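You operate a simulated robot arm through the tools that you are given. There is no shell and no other tool. Be economical: measure what you need, move in short steps, check, and stop when the job is done.

Carry out the task below with a simulated robot arm. There is one attempt and no reset: what you move stays moved.

TASK
Unplug the grey plug and wind its cable back on to the reel.
Fine: switch the power strip off first, stand the plug on the bench, slide the reel's blue slider to FREE to wind and back to LOCK after. Set down upright: grey plug.
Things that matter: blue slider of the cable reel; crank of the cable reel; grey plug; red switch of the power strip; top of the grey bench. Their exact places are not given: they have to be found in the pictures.

It is judged by the outcome, as a careful person would: the job done as asked, and still so three seconds after it is handed in. It fails if anything else is knocked over, pushed out of place, dropped, spilled or broken.

THE ROBOT
A 7-joint arm with a two-finger parallel gripper on a trunk, on a base that drives. Base frame: it is fixed to the floor where the robot stands at the start and does not move with it; the origin is under the middle of the robot, x ahead of it, y to its left, z up; the surface under the hand at the start is at about z = 0.86. Readings come in m, degrees, newtons and seconds.
With the tool pointing down near the work surface it reaches from about 0.36 to 0.74 m from the robot's upright axis, wherever it stands. Its first joint turns from -143.0 to 143.0 degrees. Places, roughly: blue slider of the cable reel [0.4, -0.3, 0.9]; crank of the cable reel [0.5, -0.3, 0.9]; red switch of the power strip [0.7, 0, 0.9]; top of the grey bench [0.6, 0.6, 0.9]. Payload 3 kg.
The TCP is the grasp point between the finger pads, 0.03 m short of the fingertips. In the tool frame z runs along the fingers and y along their closing line. The gripper opens to 0.11 m. The fingers are 0.02 m wide and 0.01 m thick; the gripper's body (0.048 by 0.112 m) begins 0.055 m behind the TCP.
Orientation is that of the tool frame in the base frame, as [roll, pitch, yaw] about the fixed x, y, z axes, in that order (R = Rz(yaw) Ry(pitch) Rx(roll)). With the fingers straight down and closing along the base's y, the tool's x points along the base's -x, its y along +y and its z along -z.

THE INTERFACE
- The arm moves only by the tool nudge_tool. Its argument "series" is a list that holds one entry, the list of rows, each a list of 6 numbers: the shift along the tool's x, y, z in m, then the turn, a rotation vector about the tool's x, y, z in degrees. In form: [[[dx, dy, dz, wx, wy, wz], ...]]. A call has 1 to 12 rows; each row is the pose to reach, as a shift and turn from the pose commanded when the call began, along the tool's axes at that moment. "gripper" is the opening in per cent of the stroke, from 0 (shut) to 100 (fully open), set as the call begins (left out, the last holds). A row lasts 0.2 s, in which the tool goes at most 0.05 m and 8.6 degrees; a call with a longer step from one row to the next is refused whole, and so is a gripper value outside its range. A pose out of reach is approached as far as the arm can. The call stops where the force on the tool passes 40 N (or 10 N more than at its start, if that is more) or the arm is blocked; 0.2 s more then pass. The fingers move at their own pace (about 0.108 m/s each) and stop on an object; they squeeze with about 34 N. The grip force told is the motor's: it shows also when the fingers shut on nothing. Time passes only in rows, and 0.2 s behind the last, so rows that repeat a pose let the fingers close. It gives the time, the measured TCP pose, the force on the tool (base axes), the opening and the grip force at its end, in the units of the frame above (readings bear some noise), with the torque about the TCP (base axes, N m) and any sound that the robot's microphone picked up.
- Cameras (640 x 400 px; columns grow to the right, rows downward): "scene" is now at [0.143, -0.0486, 1.7003]; the picture's right is [-0.59, -0.81, 0.00], its down [-0.62, 0.45, -0.64] and it looks along [0.52, -0.38, -0.76] (base axes); focal length 249 px, centre (320, 200). "wrist" rides on the gripper at [0.072, 0.017, -0.103] in the tool frame; the picture's right is [-0.23, 0.97, 0.00], its down [-0.76, -0.18, -0.62] and it looks along [-0.61, -0.14, 0.78] (tool axes); focal length 222 px, centre (320, 200).
- grab_frame(camera): a new picture of that camera. It takes no simulated time.
- raise_lower(by): slides the trunk up (or, below 0, down) by that many m; the arm and the scene camera ride with it, the base frame stays. It gives what a move gives, with no picture.
- base_move(legs): drives the robot by 1 to 6 legs, each [ahead, left, turn to the left] in m, m and degrees, along the robot's own axes; the way and the turn of a leg run together, so that a leg with both is an arc; at most 1.5 m and 180 degrees a leg. The arm and the cameras ride along, it lands a little off, and it stops where it bumps. It gives what a move gives.
- head_to(pan, tilt): turns the head with the scene camera to pan (to the left, within 86 degrees either way) and tilt (down, from -29 to 69), counted from straight ahead of the robot. It gives what a move gives.
- point_at(camera, pixels): for up to 12 pixels [column, row] of the newest picture of that camera ("zoom" is the newest enlarged one), the place [x, y, z] in the base frame of the surface seen there, good to about 0.003 m. It takes no simulated time.
- close_up(camera, box): a new picture of the part [left, top, right, bottom] of that camera's present view, enlarged. It takes no simulated time.
- hand_in(): hands the job in; it is judged then, once.

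Work in short steps. Measure before you move; look again where a grasp or a placing could have gone wrong, and mend it. You have 80 turns and 68 pictures in all, those below and enlarged ones among them. Open the gripper and draw the arm clear of the work before you hand the job in, unless the task says otherwise; then end with one line.

The tools are called after "Request:" by a JSON object that holds its "name" and its "arguments". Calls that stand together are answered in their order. nudge_tool: Moves the arm, as the interface text tells. Its arguments: {"type":"object","properties":{"series":{"type":"array"},"gripper":{"type":"number"}},"required":["series"]} The other tools are called the same way: raise_lower (by) slides the trunk up or down; base_move (legs) drives the base; head_to (pan, tilt) turns the head that bears the scene camera; grab_frame (camera) takes a picture; point_at (camera, pixels) gives the place of the surface under pixels of a picture; close_up (camera, box) takes an enlarged picture of a part of a camera's view; hand_in () hands the job in.

At the start:

```text
t: 0.0
tool_pos: [0.6851, -0.3302, 1.2268]
tcp_rot: [179.9, 0.0, -180.0]
contact_force: [-0.1, 0.0, 0.0]
ft_torque: [0.01, 0.01, -0.01]
gripper_width: 0.1101
finger_force: 0.1
trunk travel left (down, up): [-0.825, 0.065]
robot x, y, heading: [-0.0031, -0.0007, 0.0]
head pan, tilt: [-36.2, 49.9]
```

scene: 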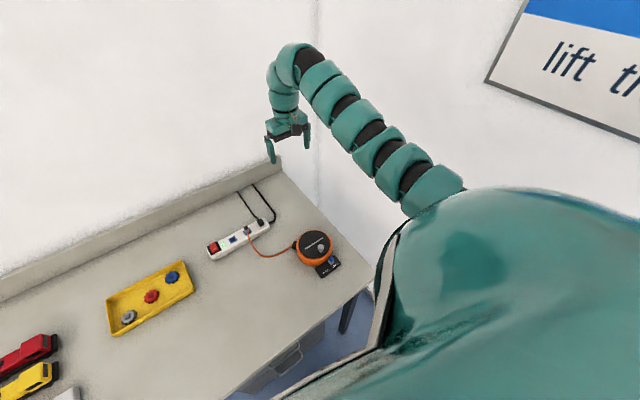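
wrist: 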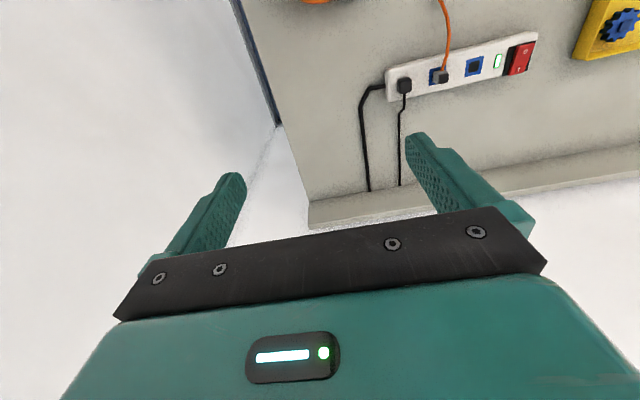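

The strip is near (240,240) in the scene, the reel near (315,248). I take enlarged views of both.

Request:
{"name": "close_up", "arguments": {"camera": "scene", "box": [190, 170, 350, 290]}}

Request:
{"name": "close_up", "arguments": {"camera": "wrist", "box": [340, 0, 580, 150]}}

Request:
{"name": "point_at", "arguments": {"camera": "scene", "pixels": [[214, 247], [233, 239], [247, 231], [315, 243], [320, 249], [328, 267], [334, 262], [280, 280], [262, 222], [150, 300]]}}

```text
3.33 times, centred on (270, 230) of scene
```

zoom: 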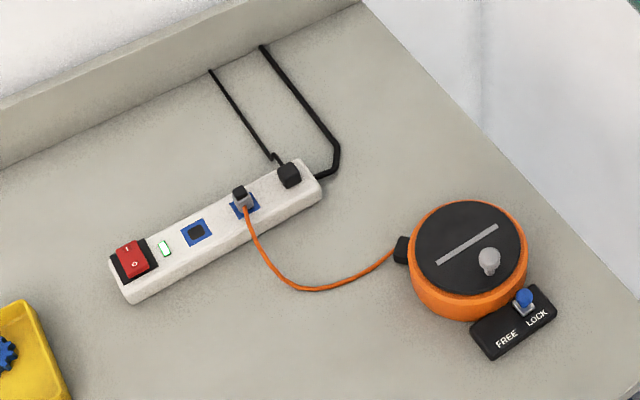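

```text
2.67 times, centred on (460, 75) of wrist
```

zoom: 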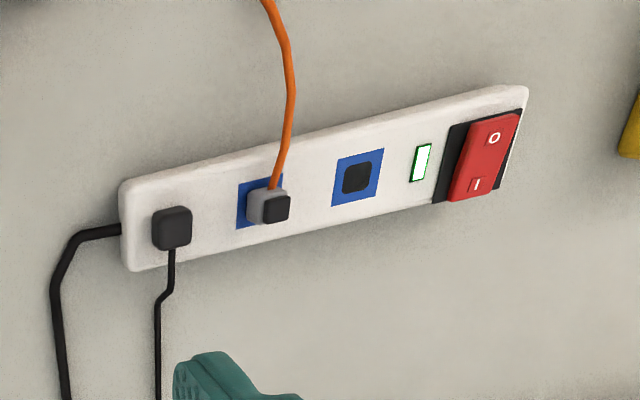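

```text
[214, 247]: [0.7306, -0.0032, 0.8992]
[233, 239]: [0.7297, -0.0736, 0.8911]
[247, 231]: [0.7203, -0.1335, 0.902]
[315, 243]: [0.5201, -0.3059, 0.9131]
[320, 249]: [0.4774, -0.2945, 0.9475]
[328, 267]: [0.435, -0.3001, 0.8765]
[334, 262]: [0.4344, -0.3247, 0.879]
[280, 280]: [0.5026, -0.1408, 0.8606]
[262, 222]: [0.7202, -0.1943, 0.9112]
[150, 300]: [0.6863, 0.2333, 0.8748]
```

The newest zoom (wrist) shows the O end of the switch at (494,138), the plug at (270,205). I measure these in it.

Request:
{"name": "point_at", "arguments": {"camera": "zoom", "pixels": [[494, 135], [477, 187], [472, 125], [512, 120], [452, 195], [495, 185], [276, 207], [256, 205], [262, 190], [357, 177], [172, 225], [275, 185]]}}

Request:
{"name": "close_up", "arguments": {"camera": "scene", "box": [200, 215, 264, 255]}}

Request:
{"name": "close_up", "arguments": {"camera": "scene", "box": [280, 225, 360, 275]}}

```text
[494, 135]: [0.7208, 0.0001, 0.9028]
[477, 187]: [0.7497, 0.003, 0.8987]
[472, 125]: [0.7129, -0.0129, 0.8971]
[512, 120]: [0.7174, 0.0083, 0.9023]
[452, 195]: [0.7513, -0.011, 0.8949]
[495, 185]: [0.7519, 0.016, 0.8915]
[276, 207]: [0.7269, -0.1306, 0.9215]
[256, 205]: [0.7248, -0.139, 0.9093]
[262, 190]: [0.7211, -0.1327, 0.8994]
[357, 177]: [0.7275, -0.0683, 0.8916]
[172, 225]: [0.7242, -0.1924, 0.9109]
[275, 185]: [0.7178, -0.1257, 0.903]
```

```text
10.00 times, centred on (232, 235) of scene
```

zoom: 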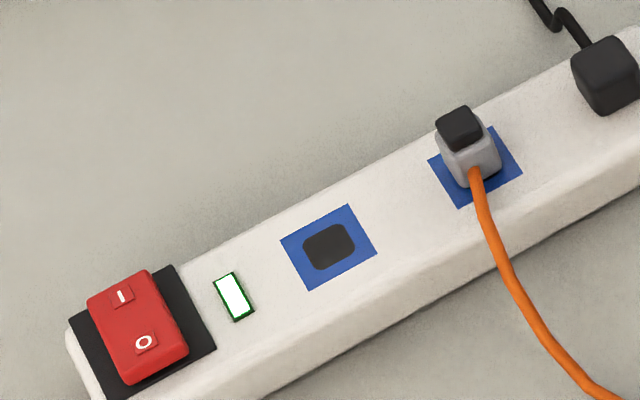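

```text
8.00 times, centred on (320, 250) of scene
```

zoom: 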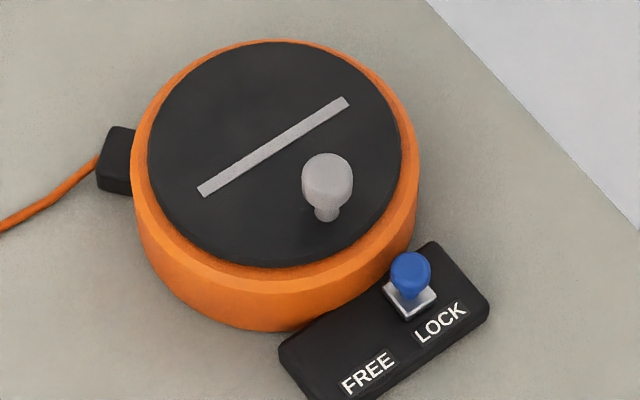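

Plug top is at about z=0.92, switch O end at (0.72,0,0.903). Now I measure the reel in the newest zoom: knob (327,170), slider (410,270), rim and plate.

Request:
{"name": "point_at", "arguments": {"camera": "zoom", "pixels": [[327, 168], [310, 165], [345, 165], [326, 213], [272, 148], [150, 130], [400, 160], [280, 45], [280, 255], [410, 265], [412, 300], [370, 370]]}}

Request:
{"name": "nudge_tool", "arguments": {"gripper": 0, "series": [[[0, 0.05, 0, 0, 0, 0], [0, 0.1, 0, 0, 0, 0], [0, 0.15, 0, 0, 0, 0], [0, 0.2, 0.03, 0, 0, 0], [-0.01, 0.25, 0.07, 0, 0, 0], [-0.02, 0.29, 0.11, 0, 0, 0], [-0.034, 0.33, 0.14, 0, 0, 0], [-0.034, 0.331, 0.18, 0, 0, 0], [-0.034, 0.331, 0.22, 0, 0, 0], [-0.034, 0.331, 0.26, 0, 0, 0], [-0.034, 0.331, 0.26, 0, 0, 0]]]}}

```text
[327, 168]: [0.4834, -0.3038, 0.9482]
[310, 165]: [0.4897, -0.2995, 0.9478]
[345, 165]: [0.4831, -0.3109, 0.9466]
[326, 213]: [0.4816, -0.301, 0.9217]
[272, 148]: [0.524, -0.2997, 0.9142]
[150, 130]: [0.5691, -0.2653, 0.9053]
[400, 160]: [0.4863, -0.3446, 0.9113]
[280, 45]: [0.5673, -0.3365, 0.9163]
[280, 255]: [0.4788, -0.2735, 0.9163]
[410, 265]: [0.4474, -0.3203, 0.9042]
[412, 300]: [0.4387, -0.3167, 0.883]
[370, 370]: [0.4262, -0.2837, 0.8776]
```

```text
refused: row 4 steps farther than a row can; nothing moved
```

Row 4 was over 0.05 m, so nothing moved. I resend with smaller steps to go above the O end of the switch.

Request:
{"name": "nudge_tool", "arguments": {"gripper": 0, "series": [[[0, 0.045, 0, 0, 0, 0], [0, 0.09, 0, 0, 0, 0], [-0.01, 0.135, 0, 0, 0, 0], [-0.02, 0.18, 0.01, 0, 0, 0], [-0.03, 0.22, 0.03, 0, 0, 0], [-0.034, 0.255, 0.06, 0, 0, 0], [-0.034, 0.29, 0.09, 0, 0, 0], [-0.034, 0.32, 0.125, 0, 0, 0], [-0.034, 0.331, 0.17, 0, 0, 0], [-0.034, 0.331, 0.215, 0, 0, 0], [-0.034, 0.331, 0.26, 0, 0, 0], [-0.034, 0.331, 0.26, 0, 0, 0]]]}}

Request:
{"name": "grab_frame", "arguments": {"camera": "wrist"}}

```text
t: 2.6
tool_pos: [0.7198, -0.0009, 0.967]
tcp_rot: [180.0, 0.2, 180.0]
contact_force: [0.6, 0.6, -0.1]
ft_torque: [0.0, -0.01, 0.01]
gripper_width: 0.0
finger_force: 33.7
out of reach, approached as far as the arm can: row 1, 2, 3
trunk travel left (down, up): [-0.825, 0.065]
robot x, y, heading: [0.0019, -0.0026, 0.0]
head pan, tilt: [-36.2, 49.9]
```

```text
61 pictures are left
```

wrist: 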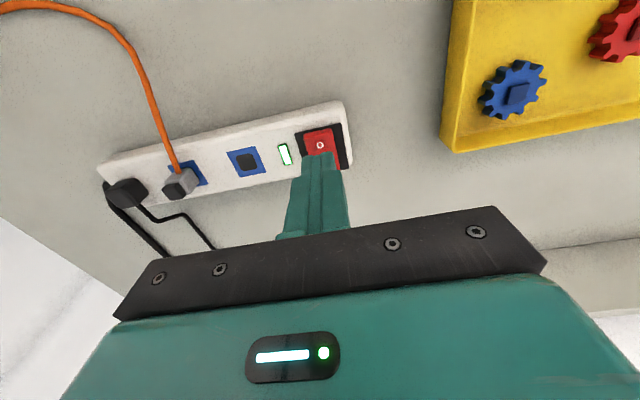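

Fingertips are over the red rocker (320,145), about 35 mm above. I press the O end slowly and lift.

Request:
{"name": "nudge_tool", "arguments": {"series": [[[0.003, 0, 0.025, 0, 0, 0], [0.003, 0, 0.032, 0, 0, 0], [0.003, 0, 0.036, 0, 0, 0], [0.003, 0, 0.039, 0, 0, 0], [0.003, 0, 0.042, 0, 0, 0], [0.003, 0, 0.044, 0, 0, 0]]]}}

Request:
{"name": "close_up", "arguments": {"camera": "scene", "box": [200, 215, 264, 255]}}

```text
t: 4.1
tool_pos: [0.7157, 0.0012, 0.9285]
tcp_rot: [179.8, 0.6, 180.0]
contact_force: [-13.8, -3.5, 27.1]
ft_torque: [-0.12, 0.09, -0.1]
gripper_width: 0.0
finger_force: 33.6
trunk travel left (down, up): [-0.825, 0.065]
robot x, y, heading: [-0.0012, -0.0059, 0.1]
head pan, tilt: [-36.2, 49.9]
stopped in row 6: the force on the tool passed its limit at 42 N (the readings are from after the stop); the commanded pose is now the measured one
```

```text
10.00 times, centred on (232, 235) of scene
```

zoom: 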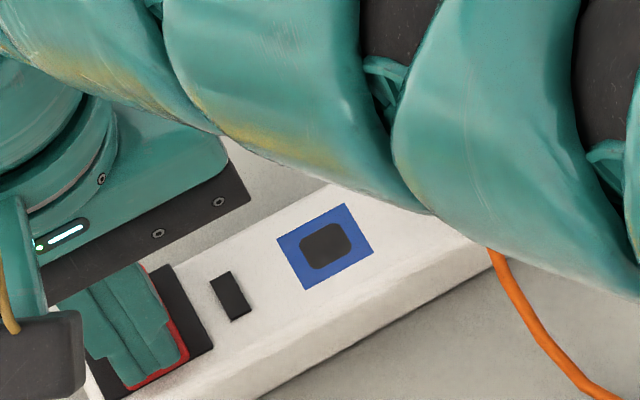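

The indicator light is now off, so the switch is at O. I lift and move over the plug with the gripper half open.

Request:
{"name": "nudge_tool", "arguments": {"gripper": 45, "series": [[[0, 0, -0.03, 0, 0, 0], [0, 0, -0.07, 0, 0, 0], [-0.005, -0.04, -0.08, 0, 0, 0], [-0.01, -0.08, -0.08, 0, 0, 0], [-0.01, -0.12, -0.08, 0, 0, 0], [-0.01, -0.134, -0.08, 0, 0, 0], [-0.01, -0.134, -0.06, 0, 0, 0], [-0.01, -0.134, -0.06, 0, 0, 0]]]}}

Request:
{"name": "grab_frame", "arguments": {"camera": "wrist"}}

Request:
{"name": "grab_frame", "arguments": {"camera": "scene"}}

```text
t: 5.9
tool_pos: [0.7275, -0.1334, 0.9851]
tcp_rot: [179.9, 0.3, 180.0]
contact_force: [-0.8, -0.6, 0.0]
ft_torque: [0.02, -0.01, -0.03]
gripper_width: 0.0497
finger_force: 0.1
trunk travel left (down, up): [-0.825, 0.065]
robot x, y, heading: [0.0038, -0.0015, -0.4]
head pan, tilt: [-36.2, 49.9]
```

```text
59 pictures are left
```

wrist: 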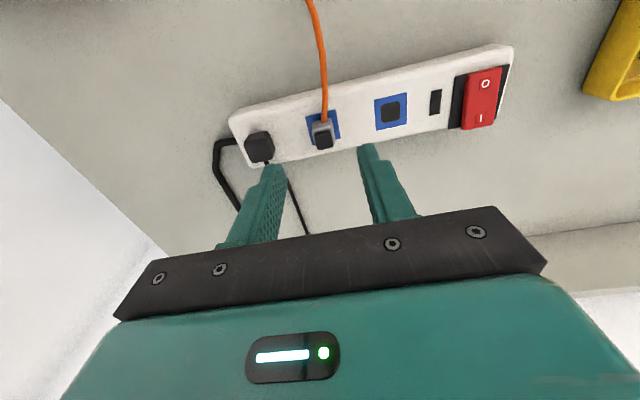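

```text
58 pictures are left
```

scene: 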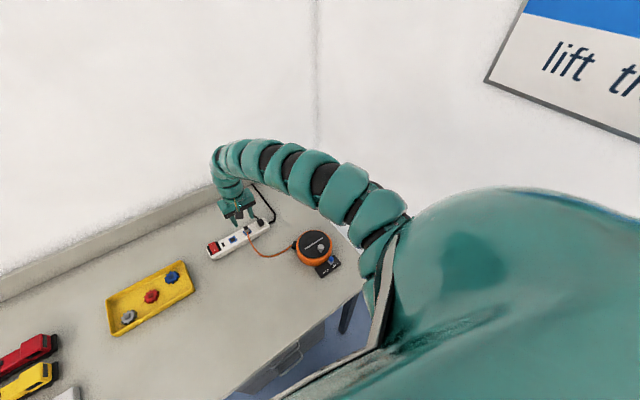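

Plug appears at (323,133) between the fingers, black neighbour at (260,147). I measure both.

Request:
{"name": "close_up", "arguments": {"camera": "wrist", "box": [230, 90, 390, 190]}}

Request:
{"name": "point_at", "arguments": {"camera": "zoom", "pixels": [[375, 185], [350, 155], [402, 150], [345, 215], [400, 215], [375, 225], [168, 220], [100, 225], [140, 160], [380, 125]]}}

```text
4.00 times, centred on (310, 140) of wrist
```

zoom: 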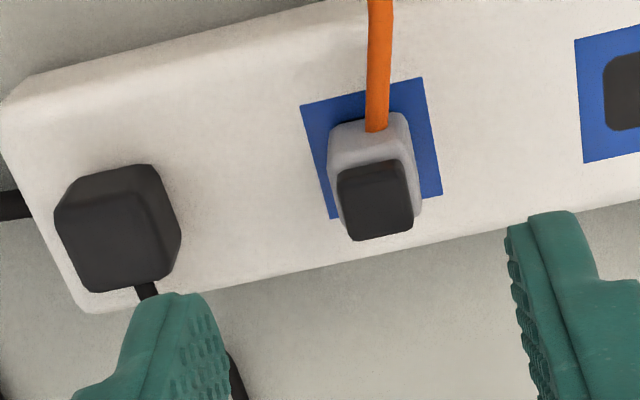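

```text
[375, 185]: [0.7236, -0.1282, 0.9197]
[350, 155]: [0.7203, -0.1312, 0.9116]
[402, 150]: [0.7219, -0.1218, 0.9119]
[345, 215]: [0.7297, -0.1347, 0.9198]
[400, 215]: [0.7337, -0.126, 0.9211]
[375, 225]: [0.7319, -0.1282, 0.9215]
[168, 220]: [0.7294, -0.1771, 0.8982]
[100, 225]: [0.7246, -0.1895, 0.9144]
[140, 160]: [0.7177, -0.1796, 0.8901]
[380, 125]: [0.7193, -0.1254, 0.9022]
```

Plug centre is about (0.728,-0.129), black plug edge at y≈-0.177. I shift 4 mm left, descend 60 mm and close.

Request:
{"name": "nudge_tool", "arguments": {"series": [[[0, 0.004, 0.02, 0, 0, 0], [0, 0.004, 0.04, 0, 0, 0], [0, 0.004, 0.052, 0, 0, 0], [0, 0.004, 0.058, 0, 0, 0], [0, 0.004, 0.058, 0, 0, 0]]]}}

Request:
{"name": "nudge_tool", "arguments": {"gripper": 0, "series": [[[0, 0, 0, 0, 0, 0], [0, 0, 0, 0, 0, 0], [0, 0, 0, 0, 0, 0]]]}}

Request:
{"name": "close_up", "arguments": {"camera": "wrist", "box": [230, 90, 390, 190]}}

```text
t: 7.1
tool_pos: [0.7289, -0.1278, 0.9274]
tcp_rot: [179.9, 0.4, -180.0]
contact_force: [0.3, -0.3, 0.2]
ft_torque: [0.02, -0.04, 0.01]
gripper_width: 0.0494
finger_force: 0.0
trunk travel left (down, up): [-0.825, 0.065]
robot x, y, heading: [0.0009, -0.0026, -0.2]
head pan, tilt: [-36.2, 49.9]
```

```text
t: 7.9
tool_pos: [0.7289, -0.1297, 0.9257]
tcp_rot: [179.8, 0.4, -180.0]
contact_force: [0.4, 0.0, -0.1]
ft_torque: [0.0, -0.02, 0.0]
gripper_width: 0.0165
finger_force: 33.8
trunk travel left (down, up): [-0.825, 0.065]
robot x, y, heading: [0.002, 0.0032, 0.1]
head pan, tilt: [-36.2, 49.9]
```

```text
4.00 times, centred on (310, 140) of wrist
```

zoom: 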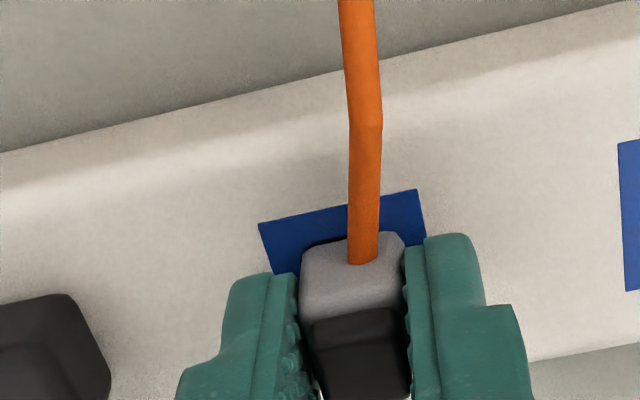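

The plug is gripped at 16.5 mm. I pull it straight up.

Request:
{"name": "nudge_tool", "arguments": {"series": [[[0, 0, -0.008, 0, 0, 0], [0, 0, -0.016, 0, 0, 0], [0, 0, -0.025, 0, 0, 0], [0, 0, -0.035, 0, 0, 0], [0, 0, -0.045, 0, 0, 0]]]}}

Request:
{"name": "grab_frame", "arguments": {"camera": "wrist"}}

```text
t: 9.1
tool_pos: [0.7285, -0.1291, 0.9727]
tcp_rot: [-179.9, 0.4, 180.0]
contact_force: [0.0, -0.5, -0.7]
ft_torque: [0.01, 0.02, -0.01]
gripper_width: 0.0
finger_force: 34.0
trunk travel left (down, up): [-0.825, 0.065]
robot x, y, heading: [-0.0025, 0.0005, -0.3]
head pan, tilt: [-36.2, 49.9]
```

```text
55 pictures are left
```

wrist: 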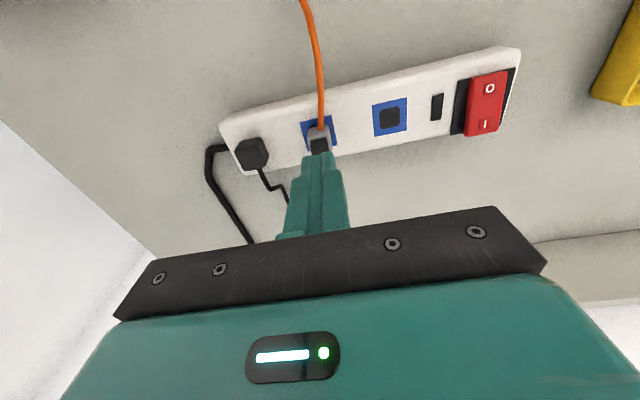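

The fingers slipped off (width 0). I measure whether the plug or strip has shifted.

Request:
{"name": "close_up", "arguments": {"camera": "wrist", "box": [270, 90, 366, 150]}}

Request:
{"name": "point_at", "arguments": {"camera": "zoom", "pixels": [[290, 265], [350, 255], [320, 225], [290, 350], [320, 350], [370, 350], [385, 340], [265, 300], [335, 300], [230, 330], [420, 330]]}}

Request:
{"name": "close_up", "arguments": {"camera": "scene", "box": [200, 215, 280, 265]}}

```text
6.67 times, centred on (318, 120) of wrist
```

zoom: 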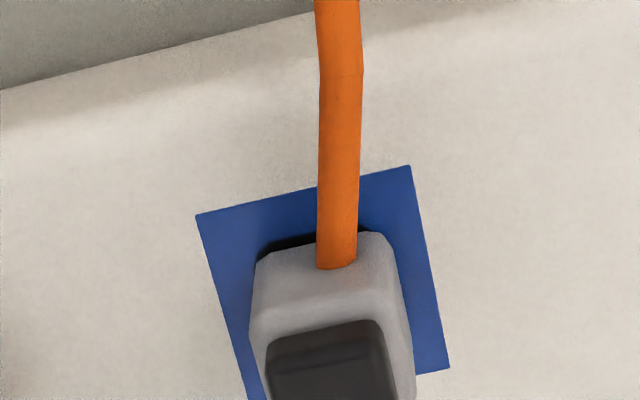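

```text
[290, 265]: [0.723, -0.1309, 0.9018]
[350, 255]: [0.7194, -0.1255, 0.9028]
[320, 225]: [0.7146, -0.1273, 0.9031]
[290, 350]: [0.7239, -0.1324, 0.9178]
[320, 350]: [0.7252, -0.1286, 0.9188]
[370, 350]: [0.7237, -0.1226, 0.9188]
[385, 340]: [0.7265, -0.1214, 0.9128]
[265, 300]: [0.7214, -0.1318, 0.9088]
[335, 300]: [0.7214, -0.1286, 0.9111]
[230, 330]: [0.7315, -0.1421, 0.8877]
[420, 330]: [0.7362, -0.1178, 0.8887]
```

```text
8.00 times, centred on (240, 240) of scene
```

zoom: 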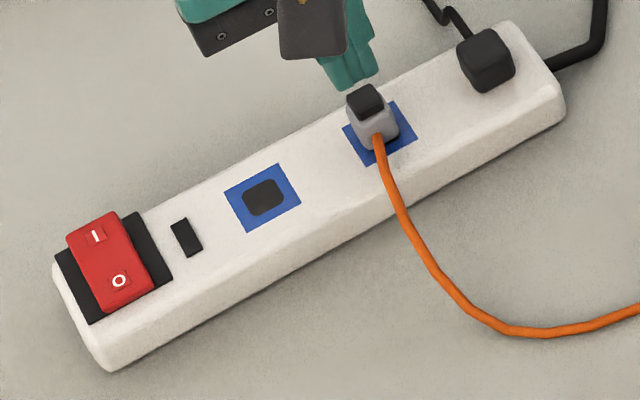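

Nothing shifted; the plug tapers upward, so I regrip a few mm lower, near the strip face, and pull more slowly.

Request:
{"name": "nudge_tool", "arguments": {"gripper": 45, "series": [[[0, 0, 0, 0, 0, 0], [0, 0, 0, 0, 0, 0], [0.001, 0.001, 0.02, 0, 0, 0], [0.001, 0.001, 0.035, 0, 0, 0], [0.001, 0.001, 0.045, 0, 0, 0], [0.001, 0.001, 0.049, 0, 0, 0], [0.001, 0.001, 0.051, 0, 0, 0], [0.001, 0.001, 0.051, 0, 0, 0]]]}}

Request:
{"name": "nudge_tool", "arguments": {"gripper": 0, "series": [[[0, 0, 0, 0, 0, 0], [0, 0, 0, 0, 0, 0], [0, 0, 0, 0, 0, 0]]]}}

Request:
{"name": "nudge_tool", "arguments": {"series": [[[0, 0, -0.002, 0, 0, 0], [0, 0, -0.004, 0, 0, 0], [0, 0, -0.006, 0, 0, 0]]]}}

```text
t: 10.9
tool_pos: [0.7276, -0.128, 0.9203]
tcp_rot: [179.9, 0.5, -179.9]
contact_force: [1.0, 0.1, -0.4]
ft_torque: [-0.01, -0.04, -0.01]
gripper_width: 0.0497
finger_force: 0.1
trunk travel left (down, up): [-0.825, 0.065]
robot x, y, heading: [0.0036, 0.0015, 0.1]
head pan, tilt: [-36.2, 49.9]
```

```text
t: 11.7
tool_pos: [0.7269, -0.1272, 0.9197]
tcp_rot: [179.9, 0.4, -180.0]
contact_force: [0.0, 0.2, 0.4]
ft_torque: [-0.02, -0.01, 0.0]
gripper_width: 0.0168
finger_force: 33.9
trunk travel left (down, up): [-0.825, 0.065]
robot x, y, heading: [-0.0018, 0.003, -0.1]
head pan, tilt: [-36.2, 49.9]
```

```text
t: 12.5
tool_pos: [0.7275, -0.1289, 0.9271]
tcp_rot: [179.8, 0.4, -179.9]
contact_force: [-0.3, -0.1, -0.7]
ft_torque: [-0.02, 0.0, -0.01]
gripper_width: 0.0166
finger_force: 34.0
trunk travel left (down, up): [-0.825, 0.065]
robot x, y, heading: [-0.0012, 0.0015, 0.1]
head pan, tilt: [-36.2, 49.9]
```

Width still 16.6 mm with little force after 6 mm up; I look whether the plug came along.

Request:
{"name": "grab_frame", "arguments": {"camera": "wrist"}}

Request:
{"name": "close_up", "arguments": {"camera": "scene", "box": [200, 215, 280, 265]}}

```text
52 pictures are left
```

wrist: 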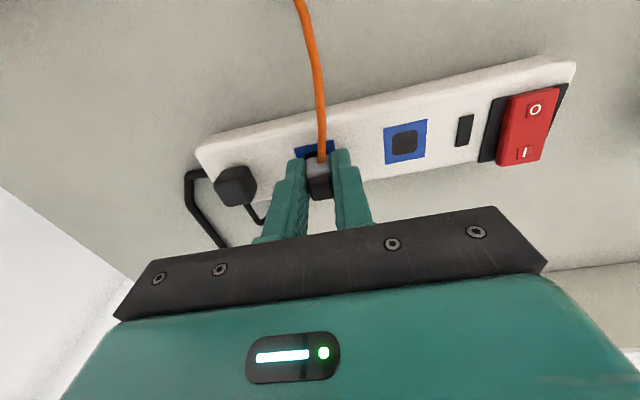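

```text
8.00 times, centred on (240, 240) of scene
```

zoom: 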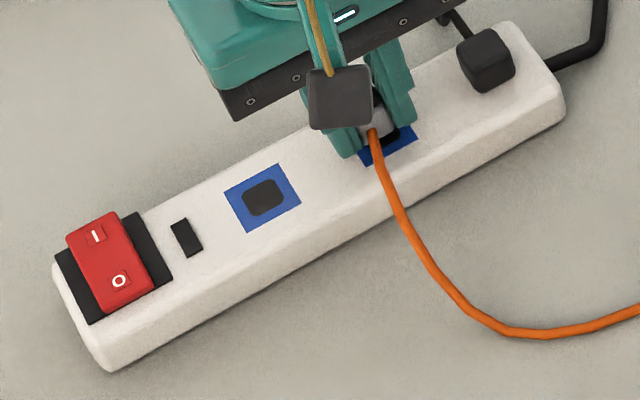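

The plug has risen; its socket shows dark below. I lift further and check its underside.

Request:
{"name": "nudge_tool", "arguments": {"series": [[[0, 0, -0.004, 0, 0, 0], [0, 0, -0.01, 0, 0, 0], [0, 0, -0.02, 0, 0, 0], [0, 0, -0.035, 0, 0, 0], [0, 0, -0.045, 0, 0, 0]]]}}

Request:
{"name": "close_up", "arguments": {"camera": "scene", "box": [200, 195, 280, 245]}}

Request:
{"name": "close_up", "arguments": {"camera": "wrist", "box": [240, 80, 400, 180]}}

```text
t: 13.7
tool_pos: [0.7265, -0.128, 0.9725]
tcp_rot: [180.0, 0.4, -180.0]
contact_force: [-0.3, 0.1, -0.5]
ft_torque: [-0.02, -0.01, -0.02]
gripper_width: 0.017
finger_force: 33.9
trunk travel left (down, up): [-0.825, 0.065]
robot x, y, heading: [0.0015, -0.0049, -0.0]
head pan, tilt: [-36.2, 49.9]
```

```text
8.00 times, centred on (240, 220) of scene
```

zoom: 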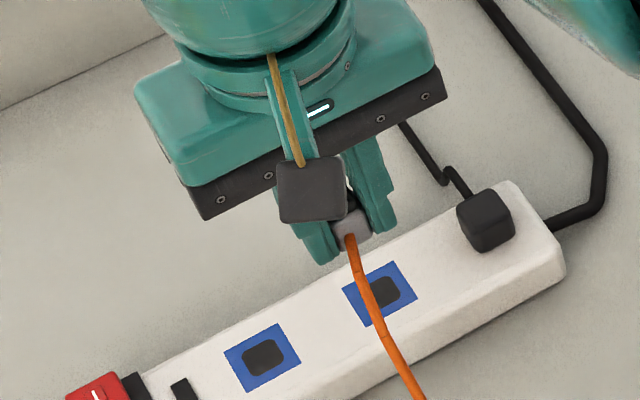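

```text
4.00 times, centred on (320, 130) of wrist
```

zoom: 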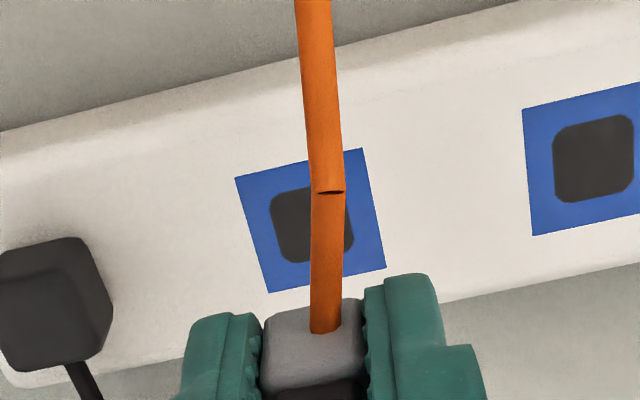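

Plug is free and held. I carry it to about (0.635,-0.19), open bench between strip and reel, and lower to 0.91.

Request:
{"name": "nudge_tool", "arguments": {"series": [[[0.03, -0.02, 0, 0, 0, 0], [0.06, -0.04, 0, 0, 0, 0], [0.091, -0.06, 0, 0, 0, 0], [0.091, -0.06, 0.03, 0, 0, 0], [0.091, -0.06, 0.06, 0, 0, 0], [0.091, -0.06, 0.06, 0, 0, 0]]]}}

Request:
{"name": "grab_frame", "arguments": {"camera": "scene"}}

Request:
{"name": "grab_frame", "arguments": {"camera": "wrist"}}

Request:
{"name": "point_at", "arguments": {"camera": "wrist", "pixels": [[320, 100], [400, 170], [250, 170]]}}

```text
t: 15.1
tool_pos: [0.6367, -0.1888, 0.9109]
tcp_rot: [179.9, 0.4, -179.9]
contact_force: [0.1, 0.6, -1.2]
ft_torque: [0.0, -0.02, 0.0]
gripper_width: 0.0168
finger_force: 34.0
out of reach, approached as far as the arm can: row 2, 3, 4
trunk travel left (down, up): [-0.825, 0.065]
robot x, y, heading: [-0.0033, 0.0004, 0.1]
head pan, tilt: [-36.2, 49.9]
```

```text
48 pictures are left
```

scene: 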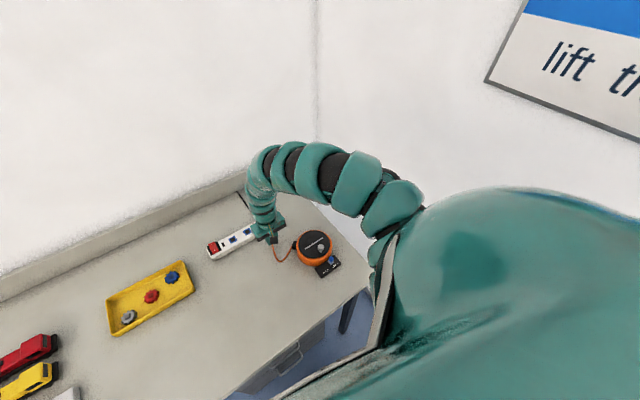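

```text
47 pictures are left
```

wrist: 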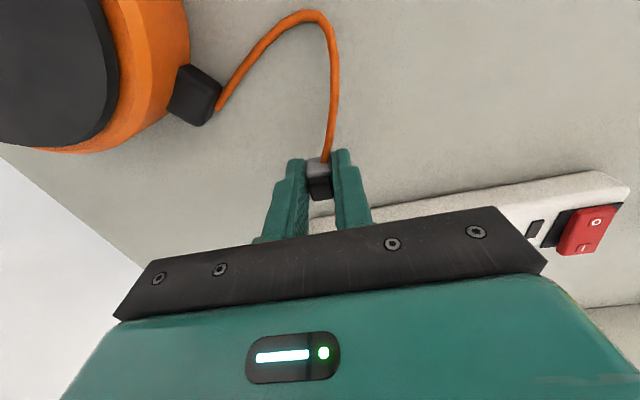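

```text
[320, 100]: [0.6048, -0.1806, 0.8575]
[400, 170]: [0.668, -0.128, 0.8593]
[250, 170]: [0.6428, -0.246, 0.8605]
```

Bench is at z=0.859, so contact is expected near TCP 0.890. I lower slowly in two stages.

Request:
{"name": "nudge_tool", "arguments": {"series": [[[0, 0, 0.008, 0, 0, 0], [0, 0, 0.014, 0, 0, 0], [0, 0, 0.017, 0, 0, 0], [0, 0, 0.019, 0, 0, 0]]]}}

Request:
{"name": "close_up", "arguments": {"camera": "wrist", "box": [240, 110, 400, 210]}}

```text
t: 16.1
tool_pos: [0.6375, -0.1886, 0.8918]
tcp_rot: [179.8, 0.4, 179.9]
contact_force: [0.1, -1.2, -0.7]
ft_torque: [-0.03, -0.04, -0.01]
gripper_width: 0.017
finger_force: 34.0
trunk travel left (down, up): [-0.825, 0.065]
robot x, y, heading: [-0.001, 0.0013, 0.2]
head pan, tilt: [-36.2, 49.9]
```

```text
4.00 times, centred on (320, 160) of wrist
```

zoom: 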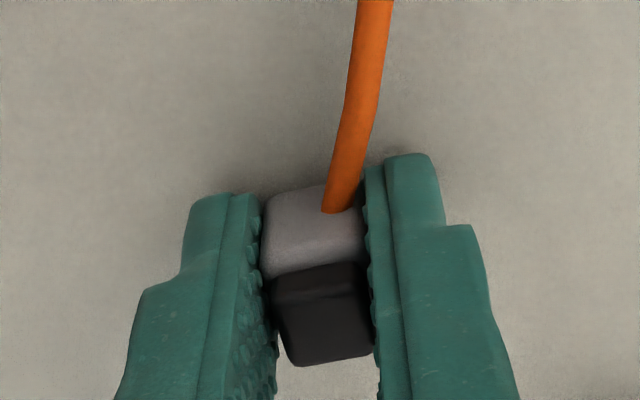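

No contact yet; I go down in 1 mm steps.

Request:
{"name": "nudge_tool", "arguments": {"series": [[[0, 0, 0.001, 0, 0, 0], [0, 0, 0.002, 0, 0, 0], [0, 0, 0.002, 0, 0, 0]]]}}

```text
t: 16.9
tool_pos: [0.6371, -0.1871, 0.8903]
tcp_rot: [179.9, 0.5, -180.0]
contact_force: [0.9, -0.1, 1.9]
ft_torque: [-0.02, -0.02, 0.02]
gripper_width: 0.0169
finger_force: 34.3
trunk travel left (down, up): [-0.825, 0.065]
robot x, y, heading: [-0.0015, -0.0004, -0.1]
head pan, tilt: [-36.2, 49.9]
```

Slight upward force (1.9 N): probably just touching. One more millimetre to confirm.

Request:
{"name": "nudge_tool", "arguments": {"series": [[[0, 0, 0.001, 0, 0, 0], [0, 0, 0.001, 0, 0, 0]]]}}

```text
t: 17.5
tool_pos: [0.636, -0.1875, 0.8909]
tcp_rot: [179.9, 0.5, 179.9]
contact_force: [1.0, 0.7, 12.4]
ft_torque: [0.01, -0.08, 0.02]
gripper_width: 0.0167
finger_force: 34.4
trunk travel left (down, up): [-0.825, 0.065]
robot x, y, heading: [-0.0028, 0.0004, -0.1]
head pan, tilt: [-36.2, 49.9]
```

Contact at 12 N. I open gently to 35 % and rise straight up.

Request:
{"name": "nudge_tool", "arguments": {"gripper": 40, "series": [[[0, 0, -0.001, 0, 0, 0], [0, 0, -0.001, 0, 0, 0], [0, 0, -0.001, 0, 0, 0], [0, 0, -0.02, 0, 0, 0], [0, 0, -0.05, 0, 0, 0], [0, 0, -0.09, 0, 0, 0], [0, 0, -0.12, 0, 0, 0], [0, 0, -0.12, 0, 0, 0]]]}}

Request:
{"name": "grab_frame", "arguments": {"camera": "wrist"}}

Request:
{"name": "close_up", "arguments": {"camera": "scene", "box": [240, 215, 352, 285]}}

```text
t: 19.3
tool_pos: [0.6788, -0.1886, 0.9857]
tcp_rot: [179.8, 0.4, -179.8]
contact_force: [1.0, -0.2, -0.9]
ft_torque: [0.02, 0.05, 0.0]
gripper_width: 0.0442
finger_force: 0.1
out of reach, approached as far as the arm can: row 5, 6, 7, 8
trunk travel left (down, up): [-0.825, 0.065]
robot x, y, heading: [0.0008, -0.0022, -0.1]
head pan, tilt: [-36.2, 49.9]
```

```text
45 pictures are left
```

wrist: 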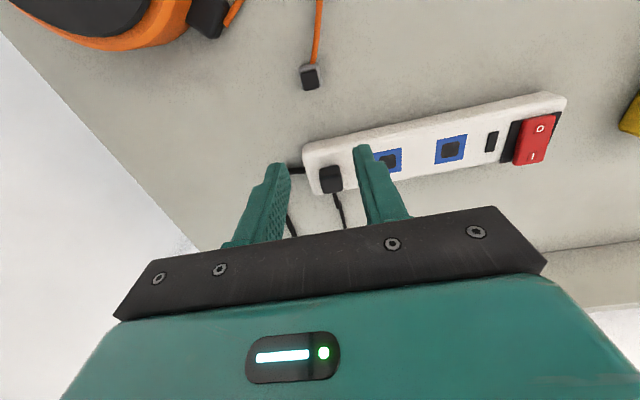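

```text
5.71 times, centred on (296, 250) of scene
```

zoom: 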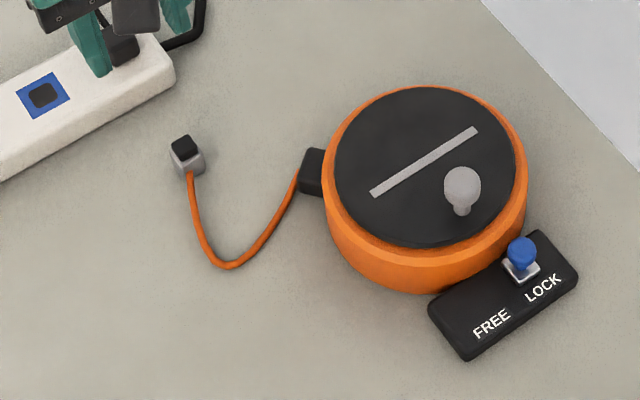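

The plug stands upright on the bench at zoom (187,158). Next I measure the reel: slider, labels, drum edges, knob.

Request:
{"name": "point_at", "arguments": {"camera": "zoom", "pixels": [[520, 248], [521, 276], [512, 268], [536, 262], [543, 290], [492, 325], [434, 303], [536, 235], [470, 355], [572, 280], [463, 180], [462, 210]]}}

Request:
{"name": "point_at", "arguments": {"camera": "zoom", "pixels": [[335, 165], [515, 165], [425, 90], [425, 245], [375, 192], [474, 131], [525, 190], [322, 190], [425, 285], [187, 145], [312, 160], [450, 190]]}}

```text
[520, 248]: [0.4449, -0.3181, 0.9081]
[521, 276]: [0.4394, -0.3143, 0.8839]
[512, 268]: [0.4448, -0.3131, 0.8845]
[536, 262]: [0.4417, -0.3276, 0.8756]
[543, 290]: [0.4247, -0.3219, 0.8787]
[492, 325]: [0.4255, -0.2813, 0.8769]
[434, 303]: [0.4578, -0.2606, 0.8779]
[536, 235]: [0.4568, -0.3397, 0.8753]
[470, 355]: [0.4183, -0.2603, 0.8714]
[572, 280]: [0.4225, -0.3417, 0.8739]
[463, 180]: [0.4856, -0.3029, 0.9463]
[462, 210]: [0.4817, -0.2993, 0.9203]
```

```text
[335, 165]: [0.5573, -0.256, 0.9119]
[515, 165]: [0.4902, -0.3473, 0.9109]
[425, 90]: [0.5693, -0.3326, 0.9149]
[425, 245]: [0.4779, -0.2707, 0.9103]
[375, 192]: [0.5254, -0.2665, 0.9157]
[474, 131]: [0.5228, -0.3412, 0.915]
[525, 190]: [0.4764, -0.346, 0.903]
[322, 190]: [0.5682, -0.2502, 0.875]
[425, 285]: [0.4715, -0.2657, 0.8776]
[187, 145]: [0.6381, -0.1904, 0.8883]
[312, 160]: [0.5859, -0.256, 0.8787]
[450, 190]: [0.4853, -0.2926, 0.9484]
```

Drum centre is (0.524,-0.302), knob at (0.483,-0.302), slider along y (LOCK y≈-0.317, FREE y≈-0.283, x≈0.442). The arm struggles at this height close in, so I raise the trunk and approach the slider.

Request:
{"name": "raise_lower", "arguments": {"by": 0.06}}

Request:
{"name": "nudge_tool", "arguments": {"series": [[[0.03, -0.03, 0.0, 0, 0, 0], [0.06, -0.06, 0.0, 0, 0, 0], [0.09, -0.09, 0.0, 0, 0, 0], [0.12, -0.11, 0.0, 0, 0, 0], [0.16, -0.12, 0.0, 0, 0, 0], [0.2, -0.13, 0.0, 0, 0, 0], [0.236, -0.13, 0.0, 0, 0, 0], [0.236, -0.13, 0.0, 0, 0, 0]]]}}

```text
t: 20.3
tool_pos: [0.6788, -0.1883, 1.0466]
tcp_rot: [180.0, 0.3, 180.0]
contact_force: [-0.4, -0.3, -0.7]
ft_torque: [-0.01, 0.01, -0.01]
gripper_width: 0.044
finger_force: 0.1
trunk travel left (down, up): [-0.885, 0.005]
robot x, y, heading: [0.0006, 0.0001, 0.2]
head pan, tilt: [-36.2, 49.9]
```

```text
t: 22.1
tool_pos: [0.5932, -0.3645, 0.9816]
tcp_rot: [179.8, 0.3, -180.0]
contact_force: [-0.1, 0.1, 0.2]
ft_torque: [0.02, 0.03, 0.01]
gripper_width: 0.0438
finger_force: 0.0
out of reach, approached as far as the arm can: row 1, 2, 3, 4, 5, 6, 7, 8
trunk travel left (down, up): [-0.885, 0.005]
robot x, y, heading: [-0.0012, 0.0015, -0.3]
head pan, tilt: [-36.2, 49.9]
```

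The arm can't fold in at this height (stuck near r≈0.70). I check the view before deciding to back the base up.

Request:
{"name": "grab_frame", "arguments": {"camera": "scene"}}

Request:
{"name": "grab_frame", "arguments": {"camera": "wrist"}}

```text
43 pictures are left
```

scene: 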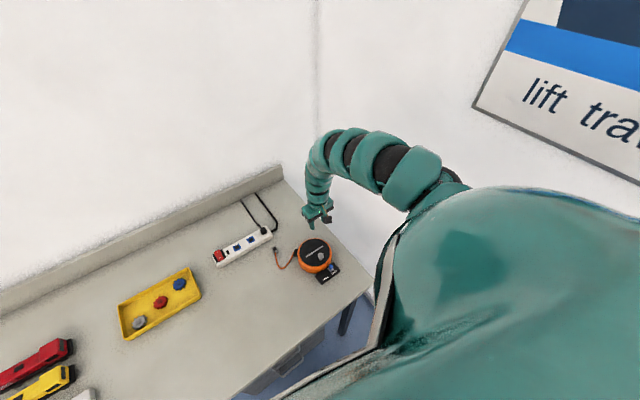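

```text
42 pictures are left
```

wrist: 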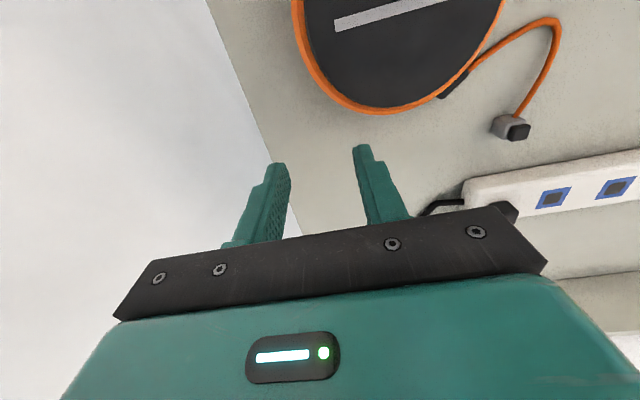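

Simplest is to let the base carry the arm: 0.15 m back and then 0.046 m left puts the gripper, tips at z≈0.95, above the slider while skirting the crank knob.

Request:
{"name": "base_move", "arguments": {"legs": [[-0.151, 0, 0], [0, 0.046, 0]]}}

Request:
{"name": "grab_frame", "arguments": {"camera": "wrist"}}

Request:
{"name": "grab_frame", "arguments": {"camera": "scene"}}

```text
t: 24.0
tool_pos: [0.4405, -0.3185, 0.9807]
tcp_rot: [180.0, 0.2, -179.9]
contact_force: [0.1, 0.1, -0.2]
ft_torque: [-0.02, 0.01, -0.01]
gripper_width: 0.0442
finger_force: 0.0
trunk travel left (down, up): [-0.885, 0.005]
robot x, y, heading: [-0.1527, 0.0443, 0.2]
head pan, tilt: [-36.2, 49.9]
```

```text
41 pictures are left
```

wrist: 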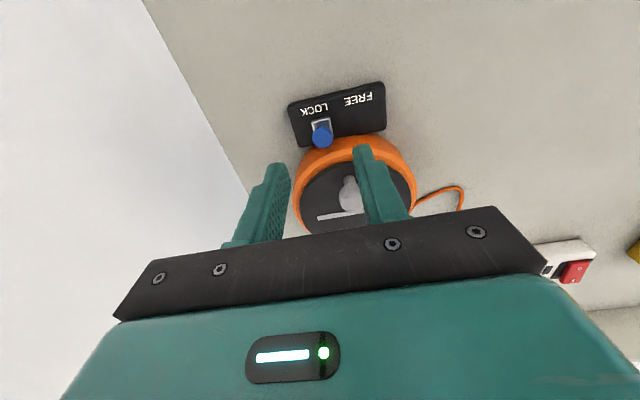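

```text
40 pictures are left
```

scene: 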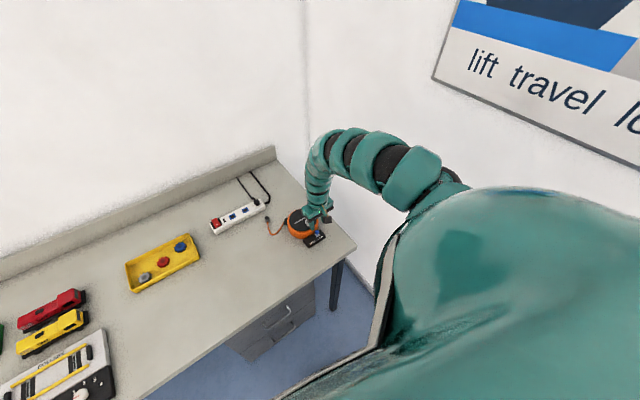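

The gripper is above the slider region. I zoom in and measure the blue knob precisely.

Request:
{"name": "close_up", "arguments": {"camera": "wrist", "box": [260, 60, 420, 160]}}

Request:
{"name": "point_at", "arguments": {"camera": "zoom", "pixels": [[245, 300], [215, 310], [280, 300], [250, 335], [245, 240], [240, 190], [410, 160], [118, 180], [500, 180], [250, 280]]}}

```text
4.00 times, centred on (340, 110) of wrist
```

zoom: 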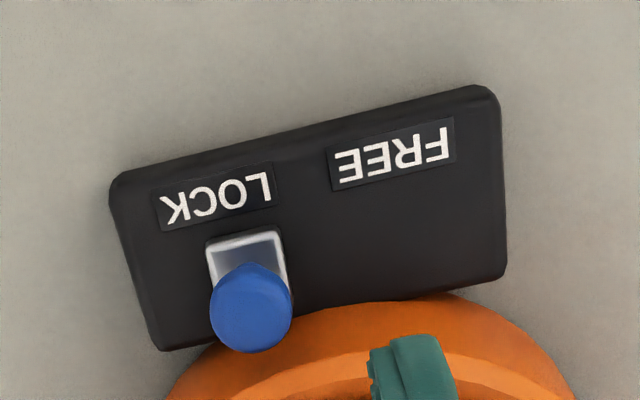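

```text
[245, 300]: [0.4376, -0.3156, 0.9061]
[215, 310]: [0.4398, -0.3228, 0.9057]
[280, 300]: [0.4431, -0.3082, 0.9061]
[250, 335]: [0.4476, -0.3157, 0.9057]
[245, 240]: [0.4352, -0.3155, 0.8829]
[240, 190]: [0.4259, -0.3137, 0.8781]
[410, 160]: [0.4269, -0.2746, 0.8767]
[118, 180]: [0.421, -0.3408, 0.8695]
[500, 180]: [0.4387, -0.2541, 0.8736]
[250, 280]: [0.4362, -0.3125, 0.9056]
```

Blue knob centre is (0.442,-0.3155), top 0.906. I lower 40 mm first to see how the commanded pose tracks.

Request:
{"name": "nudge_tool", "arguments": {"gripper": 40, "series": [[[0, 0, 0.01, 0, 0, 0], [0, 0.002, 0.03, 0, 0, 0], [0, 0.002, 0.03, 0, 0, 0]]]}}

```text
t: 24.8
tool_pos: [0.4402, -0.3179, 0.9505]
tcp_rot: [179.8, 0.3, -179.9]
contact_force: [0.8, -0.6, 0.3]
ft_torque: [-0.02, -0.01, 0.02]
gripper_width: 0.0442
finger_force: 0.0
trunk travel left (down, up): [-0.885, 0.005]
robot x, y, heading: [-0.1505, 0.0468, -0.1]
head pan, tilt: [-36.2, 49.9]
```

Tracking is good. I lower to TCP z≈0.916 around the knob and close.

Request:
{"name": "nudge_tool", "arguments": {"series": [[[-0.002, 0.002, 0.02, 0, 0, 0], [-0.002, 0.002, 0.03, 0, 0, 0], [-0.002, 0.002, 0.034, 0, 0, 0], [-0.002, 0.002, 0.034, 0, 0, 0]]]}}

Request:
{"name": "nudge_tool", "arguments": {"gripper": 0, "series": [[[0, 0, 0, 0, 0, 0], [0, 0, 0, 0, 0, 0], [0, 0, 0, 0, 0, 0]]]}}

Request:
{"name": "close_up", "arguments": {"camera": "wrist", "box": [240, 90, 400, 190]}}

```text
t: 25.8
tool_pos: [0.4435, -0.3152, 0.9169]
tcp_rot: [179.8, 0.3, -179.8]
contact_force: [0.8, -0.8, 0.2]
ft_torque: [0.05, 0.02, 0.03]
gripper_width: 0.0438
finger_force: 0.1
trunk travel left (down, up): [-0.885, 0.005]
robot x, y, heading: [-0.1502, 0.0463, -0.0]
head pan, tilt: [-36.2, 49.9]
```

```text
t: 26.6
tool_pos: [0.4421, -0.3152, 0.9176]
tcp_rot: [179.8, 0.2, -179.9]
contact_force: [0.0, -0.1, 1.2]
ft_torque: [-0.03, 0.01, -0.02]
gripper_width: 0.016
finger_force: 45.1
trunk travel left (down, up): [-0.885, 0.005]
robot x, y, heading: [-0.1512, 0.0495, -0.2]
head pan, tilt: [-36.2, 49.9]
```

```text
4.00 times, centred on (320, 140) of wrist
```

zoom: 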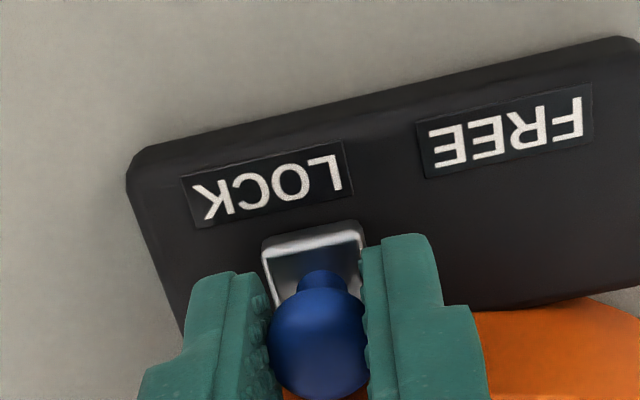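

Knob gripped at 16 mm. I slide it along +y by up to ~36 mm in small steps; the force limit will stop me at the end.

Request:
{"name": "nudge_tool", "arguments": {"series": [[[0, 0.006, 0, 0, 0, 0], [0, 0.012, 0, 0, 0, 0], [0, 0.018, 0, 0, 0, 0], [0, 0.024, 0, 0, 0, 0], [0, 0.03, 0, 0, 0, 0], [0, 0.034, 0, 0, 0, 0], [0, 0.036, 0, 0, 0, 0]]]}}

Request:
{"name": "grab_frame", "arguments": {"camera": "wrist"}}

```text
t: 28.2
tool_pos: [0.4425, -0.2823, 0.9172]
tcp_rot: [179.8, 0.1, 179.9]
contact_force: [-1.2, -18.3, 1.5]
ft_torque: [-0.34, 0.41, -0.06]
gripper_width: 0.0161
finger_force: 44.8
trunk travel left (down, up): [-0.885, 0.005]
robot x, y, heading: [-0.1546, 0.047, -0.2]
head pan, tilt: [-36.2, 49.9]
```

```text
37 pictures are left
```

wrist: 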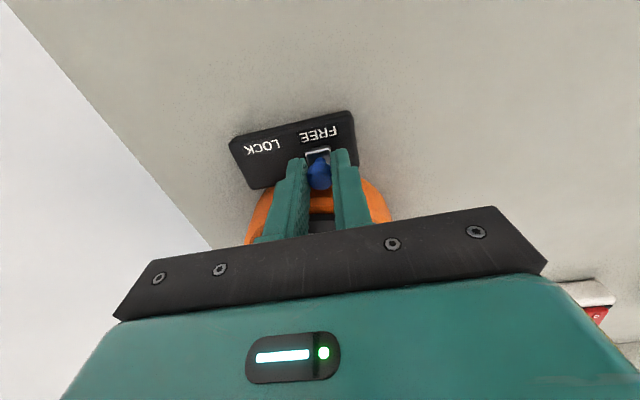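

Slider hit its FREE end stop (18 N). I open and lift straight up.

Request:
{"name": "nudge_tool", "arguments": {"gripper": 55, "series": [[[0, -0.001, 0, 0, 0, 0], [0, -0.001, 0, 0, 0, 0], [0, -0.001, 0, 0, 0, 0], [0, -0.001, -0.02, 0, 0, 0], [0, -0.001, -0.045, 0, 0, 0], [0, -0.01, -0.06, 0, 0, 0], [0, -0.02, -0.06, 0, 0, 0], [0, -0.02, -0.06, 0, 0, 0]]]}}

Request:
{"name": "grab_frame", "arguments": {"camera": "wrist"}}

```text
t: 30.0
tool_pos: [0.4472, -0.3017, 0.9809]
tcp_rot: [179.8, 0.0, -179.9]
contact_force: [-0.2, -0.6, -0.7]
ft_torque: [-0.02, 0.0, -0.01]
gripper_width: 0.0604
finger_force: 0.1
out of reach, approached as far as the arm can: row 6, 7, 8
trunk travel left (down, up): [-0.885, 0.005]
robot x, y, heading: [-0.1486, 0.0494, 0.1]
head pan, tilt: [-36.2, 49.9]
```

```text
36 pictures are left
```

wrist: 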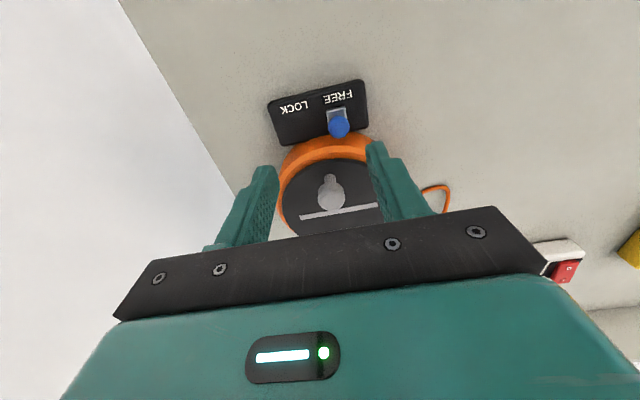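

FREE is set and the crank knob sits between the open fingers at (330,190). I drive 0.07 m forward, the knob passing between the fingers.

Request:
{"name": "base_move", "arguments": {"legs": [[0.07, 0, 0]]}}

Request:
{"name": "nudge_tool", "arguments": {"series": [[[0, 0, 0.0, 0, 0, 0], [0, 0, 0.02, 0, 0, 0], [0, 0, 0.025, 0, 0, 0], [0.01, 0, 0.025, 0, 0, 0], [0.02, 0, 0.025, 0, 0, 0], [0.034, 0, 0.025, 0, 0, 0], [0.034, 0, 0.025, 0, 0, 0]]]}}

Request:
{"name": "grab_frame", "arguments": {"camera": "wrist"}}

```text
t: 31.0
tool_pos: [0.5187, -0.3005, 0.98]
tcp_rot: [179.8, -0.1, -179.8]
contact_force: [0.8, 0.3, 0.6]
ft_torque: [0.02, 0.0, -0.02]
gripper_width: 0.0604
finger_force: 0.1
trunk travel left (down, up): [-0.885, 0.005]
robot x, y, heading: [-0.0863, 0.0492, 0.0]
head pan, tilt: [-36.2, 49.9]
```

```text
t: 32.6
tool_pos: [0.5071, -0.3012, 0.956]
tcp_rot: [179.8, 0.0, -179.9]
contact_force: [-0.2, 0.4, 0.6]
ft_torque: [0.04, 0.03, -0.04]
gripper_width: 0.0605
finger_force: 0.1
out of reach, approached as far as the arm can: row 5, 6, 7
trunk travel left (down, up): [-0.885, 0.005]
robot x, y, heading: [-0.0828, 0.0464, 0.1]
head pan, tilt: [-36.2, 49.9]
```

```text
35 pictures are left
```

wrist: 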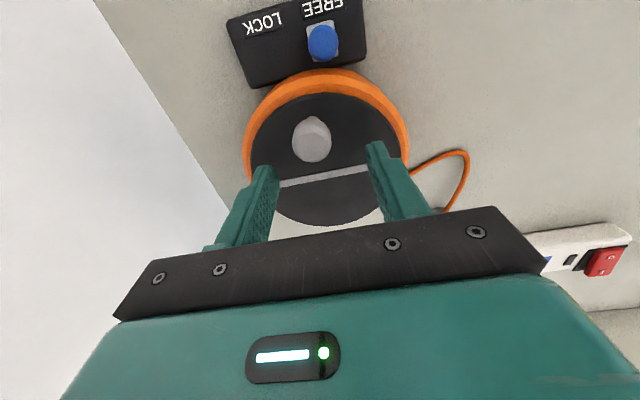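

The arm stops near r≈0.685 again. I turn the tool about its axis by 30° to line up with the arm's azimuth, then try again towards the knob.

Request:
{"name": "nudge_tool", "arguments": {"series": [[[0, 0, 0, 0, 0, 8], [0, 0, 0, 0, 0, 16], [0, 0, 0, 0, 0, 24], [0, 0, 0, 0, 0, 30], [0.008, 0, 0, 0, 0, 30], [0.016, 0, 0, 0, 0, 30], [0.024, 0, 0, 0, 0, 30], [0.024, 0, 0, 0, 0, 30]]]}}

```text
t: 34.4
tool_pos: [0.5078, -0.2996, 0.9565]
tcp_rot: [179.7, 0.0, 150.1]
contact_force: [-0.6, 0.2, -1.0]
ft_torque: [0.02, 0.0, -0.02]
gripper_width: 0.0604
finger_force: 0.0
out of reach, approached as far as the arm can: row 5, 6, 7, 8
trunk travel left (down, up): [-0.885, 0.005]
robot x, y, heading: [-0.0819, 0.0471, 0.2]
head pan, tilt: [-36.2, 49.9]
```

No gain from yaw; the limit is radial. I test the outer limit instead: rotate back and move outward along +x to x≈0.60 at this height.

Request:
{"name": "nudge_tool", "arguments": {"series": [[[-0.013, 0.0075, 0, 0, 0, -8], [-0.026, 0.015, 0, 0, 0, -16], [-0.039, 0.0225, 0, 0, 0, -24], [-0.052, 0.03, 0, 0, 0, -30], [-0.065, 0.0375, 0, 0, 0, -30], [-0.078, 0.045, 0, 0, 0, -30], [-0.078, 0.045, 0, 0, 0, -30]]]}}

```text
t: 36.0
tool_pos: [0.5976, -0.2999, 0.9577]
tcp_rot: [179.8, 0.0, -179.9]
contact_force: [-0.5, 0.5, 0.2]
ft_torque: [0.01, 0.0, -0.02]
gripper_width: 0.0604
finger_force: 0.1
trunk travel left (down, up): [-0.885, 0.005]
robot x, y, heading: [-0.0798, 0.0495, -0.0]
head pan, tilt: [-36.2, 49.9]
```

Outer reach is fine (r=0.762). I drive back 0.042 m and bring the open fingers along -x around the knob at x=0.483.

Request:
{"name": "base_move", "arguments": {"legs": [[-0.042, 0, 0]]}}

Request:
{"name": "nudge_tool", "arguments": {"series": [[[0.02, -0.002, 0, 0, 0, 0], [0.04, -0.002, 0, 0, 0, 0], [0.055, -0.002, 0, 0, 0, 0], [0.065, -0.002, 0, 0, 0, 0], [0.072, -0.002, 0, 0, 0, 0], [0.072, -0.002, 0, 0, 0, 0]]]}}

Request:
{"name": "grab_frame", "arguments": {"camera": "wrist"}}

```text
t: 36.9
tool_pos: [0.5548, -0.3004, 0.9579]
tcp_rot: [179.8, 0.1, -179.9]
contact_force: [-0.1, -0.8, 0.5]
ft_torque: [-0.02, -0.07, -0.02]
gripper_width: 0.0605
finger_force: 0.0
trunk travel left (down, up): [-0.885, 0.005]
robot x, y, heading: [-0.1257, 0.0459, 0.1]
head pan, tilt: [-36.2, 49.9]
```

```text
t: 38.3
tool_pos: [0.485, -0.3034, 0.9565]
tcp_rot: [179.8, 0.0, -179.9]
contact_force: [-0.9, 0.3, -0.5]
ft_torque: [0.0, -0.01, 0.01]
gripper_width: 0.0606
finger_force: 0.0
trunk travel left (down, up): [-0.885, 0.005]
robot x, y, heading: [-0.123, 0.046, 0.1]
head pan, tilt: [-36.2, 49.9]
```

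```text
34 pictures are left
```

wrist: 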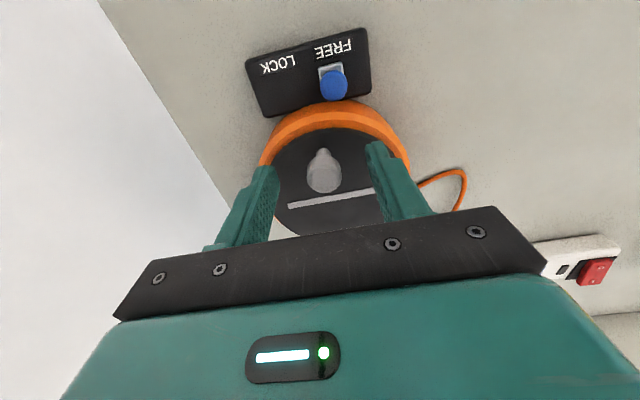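

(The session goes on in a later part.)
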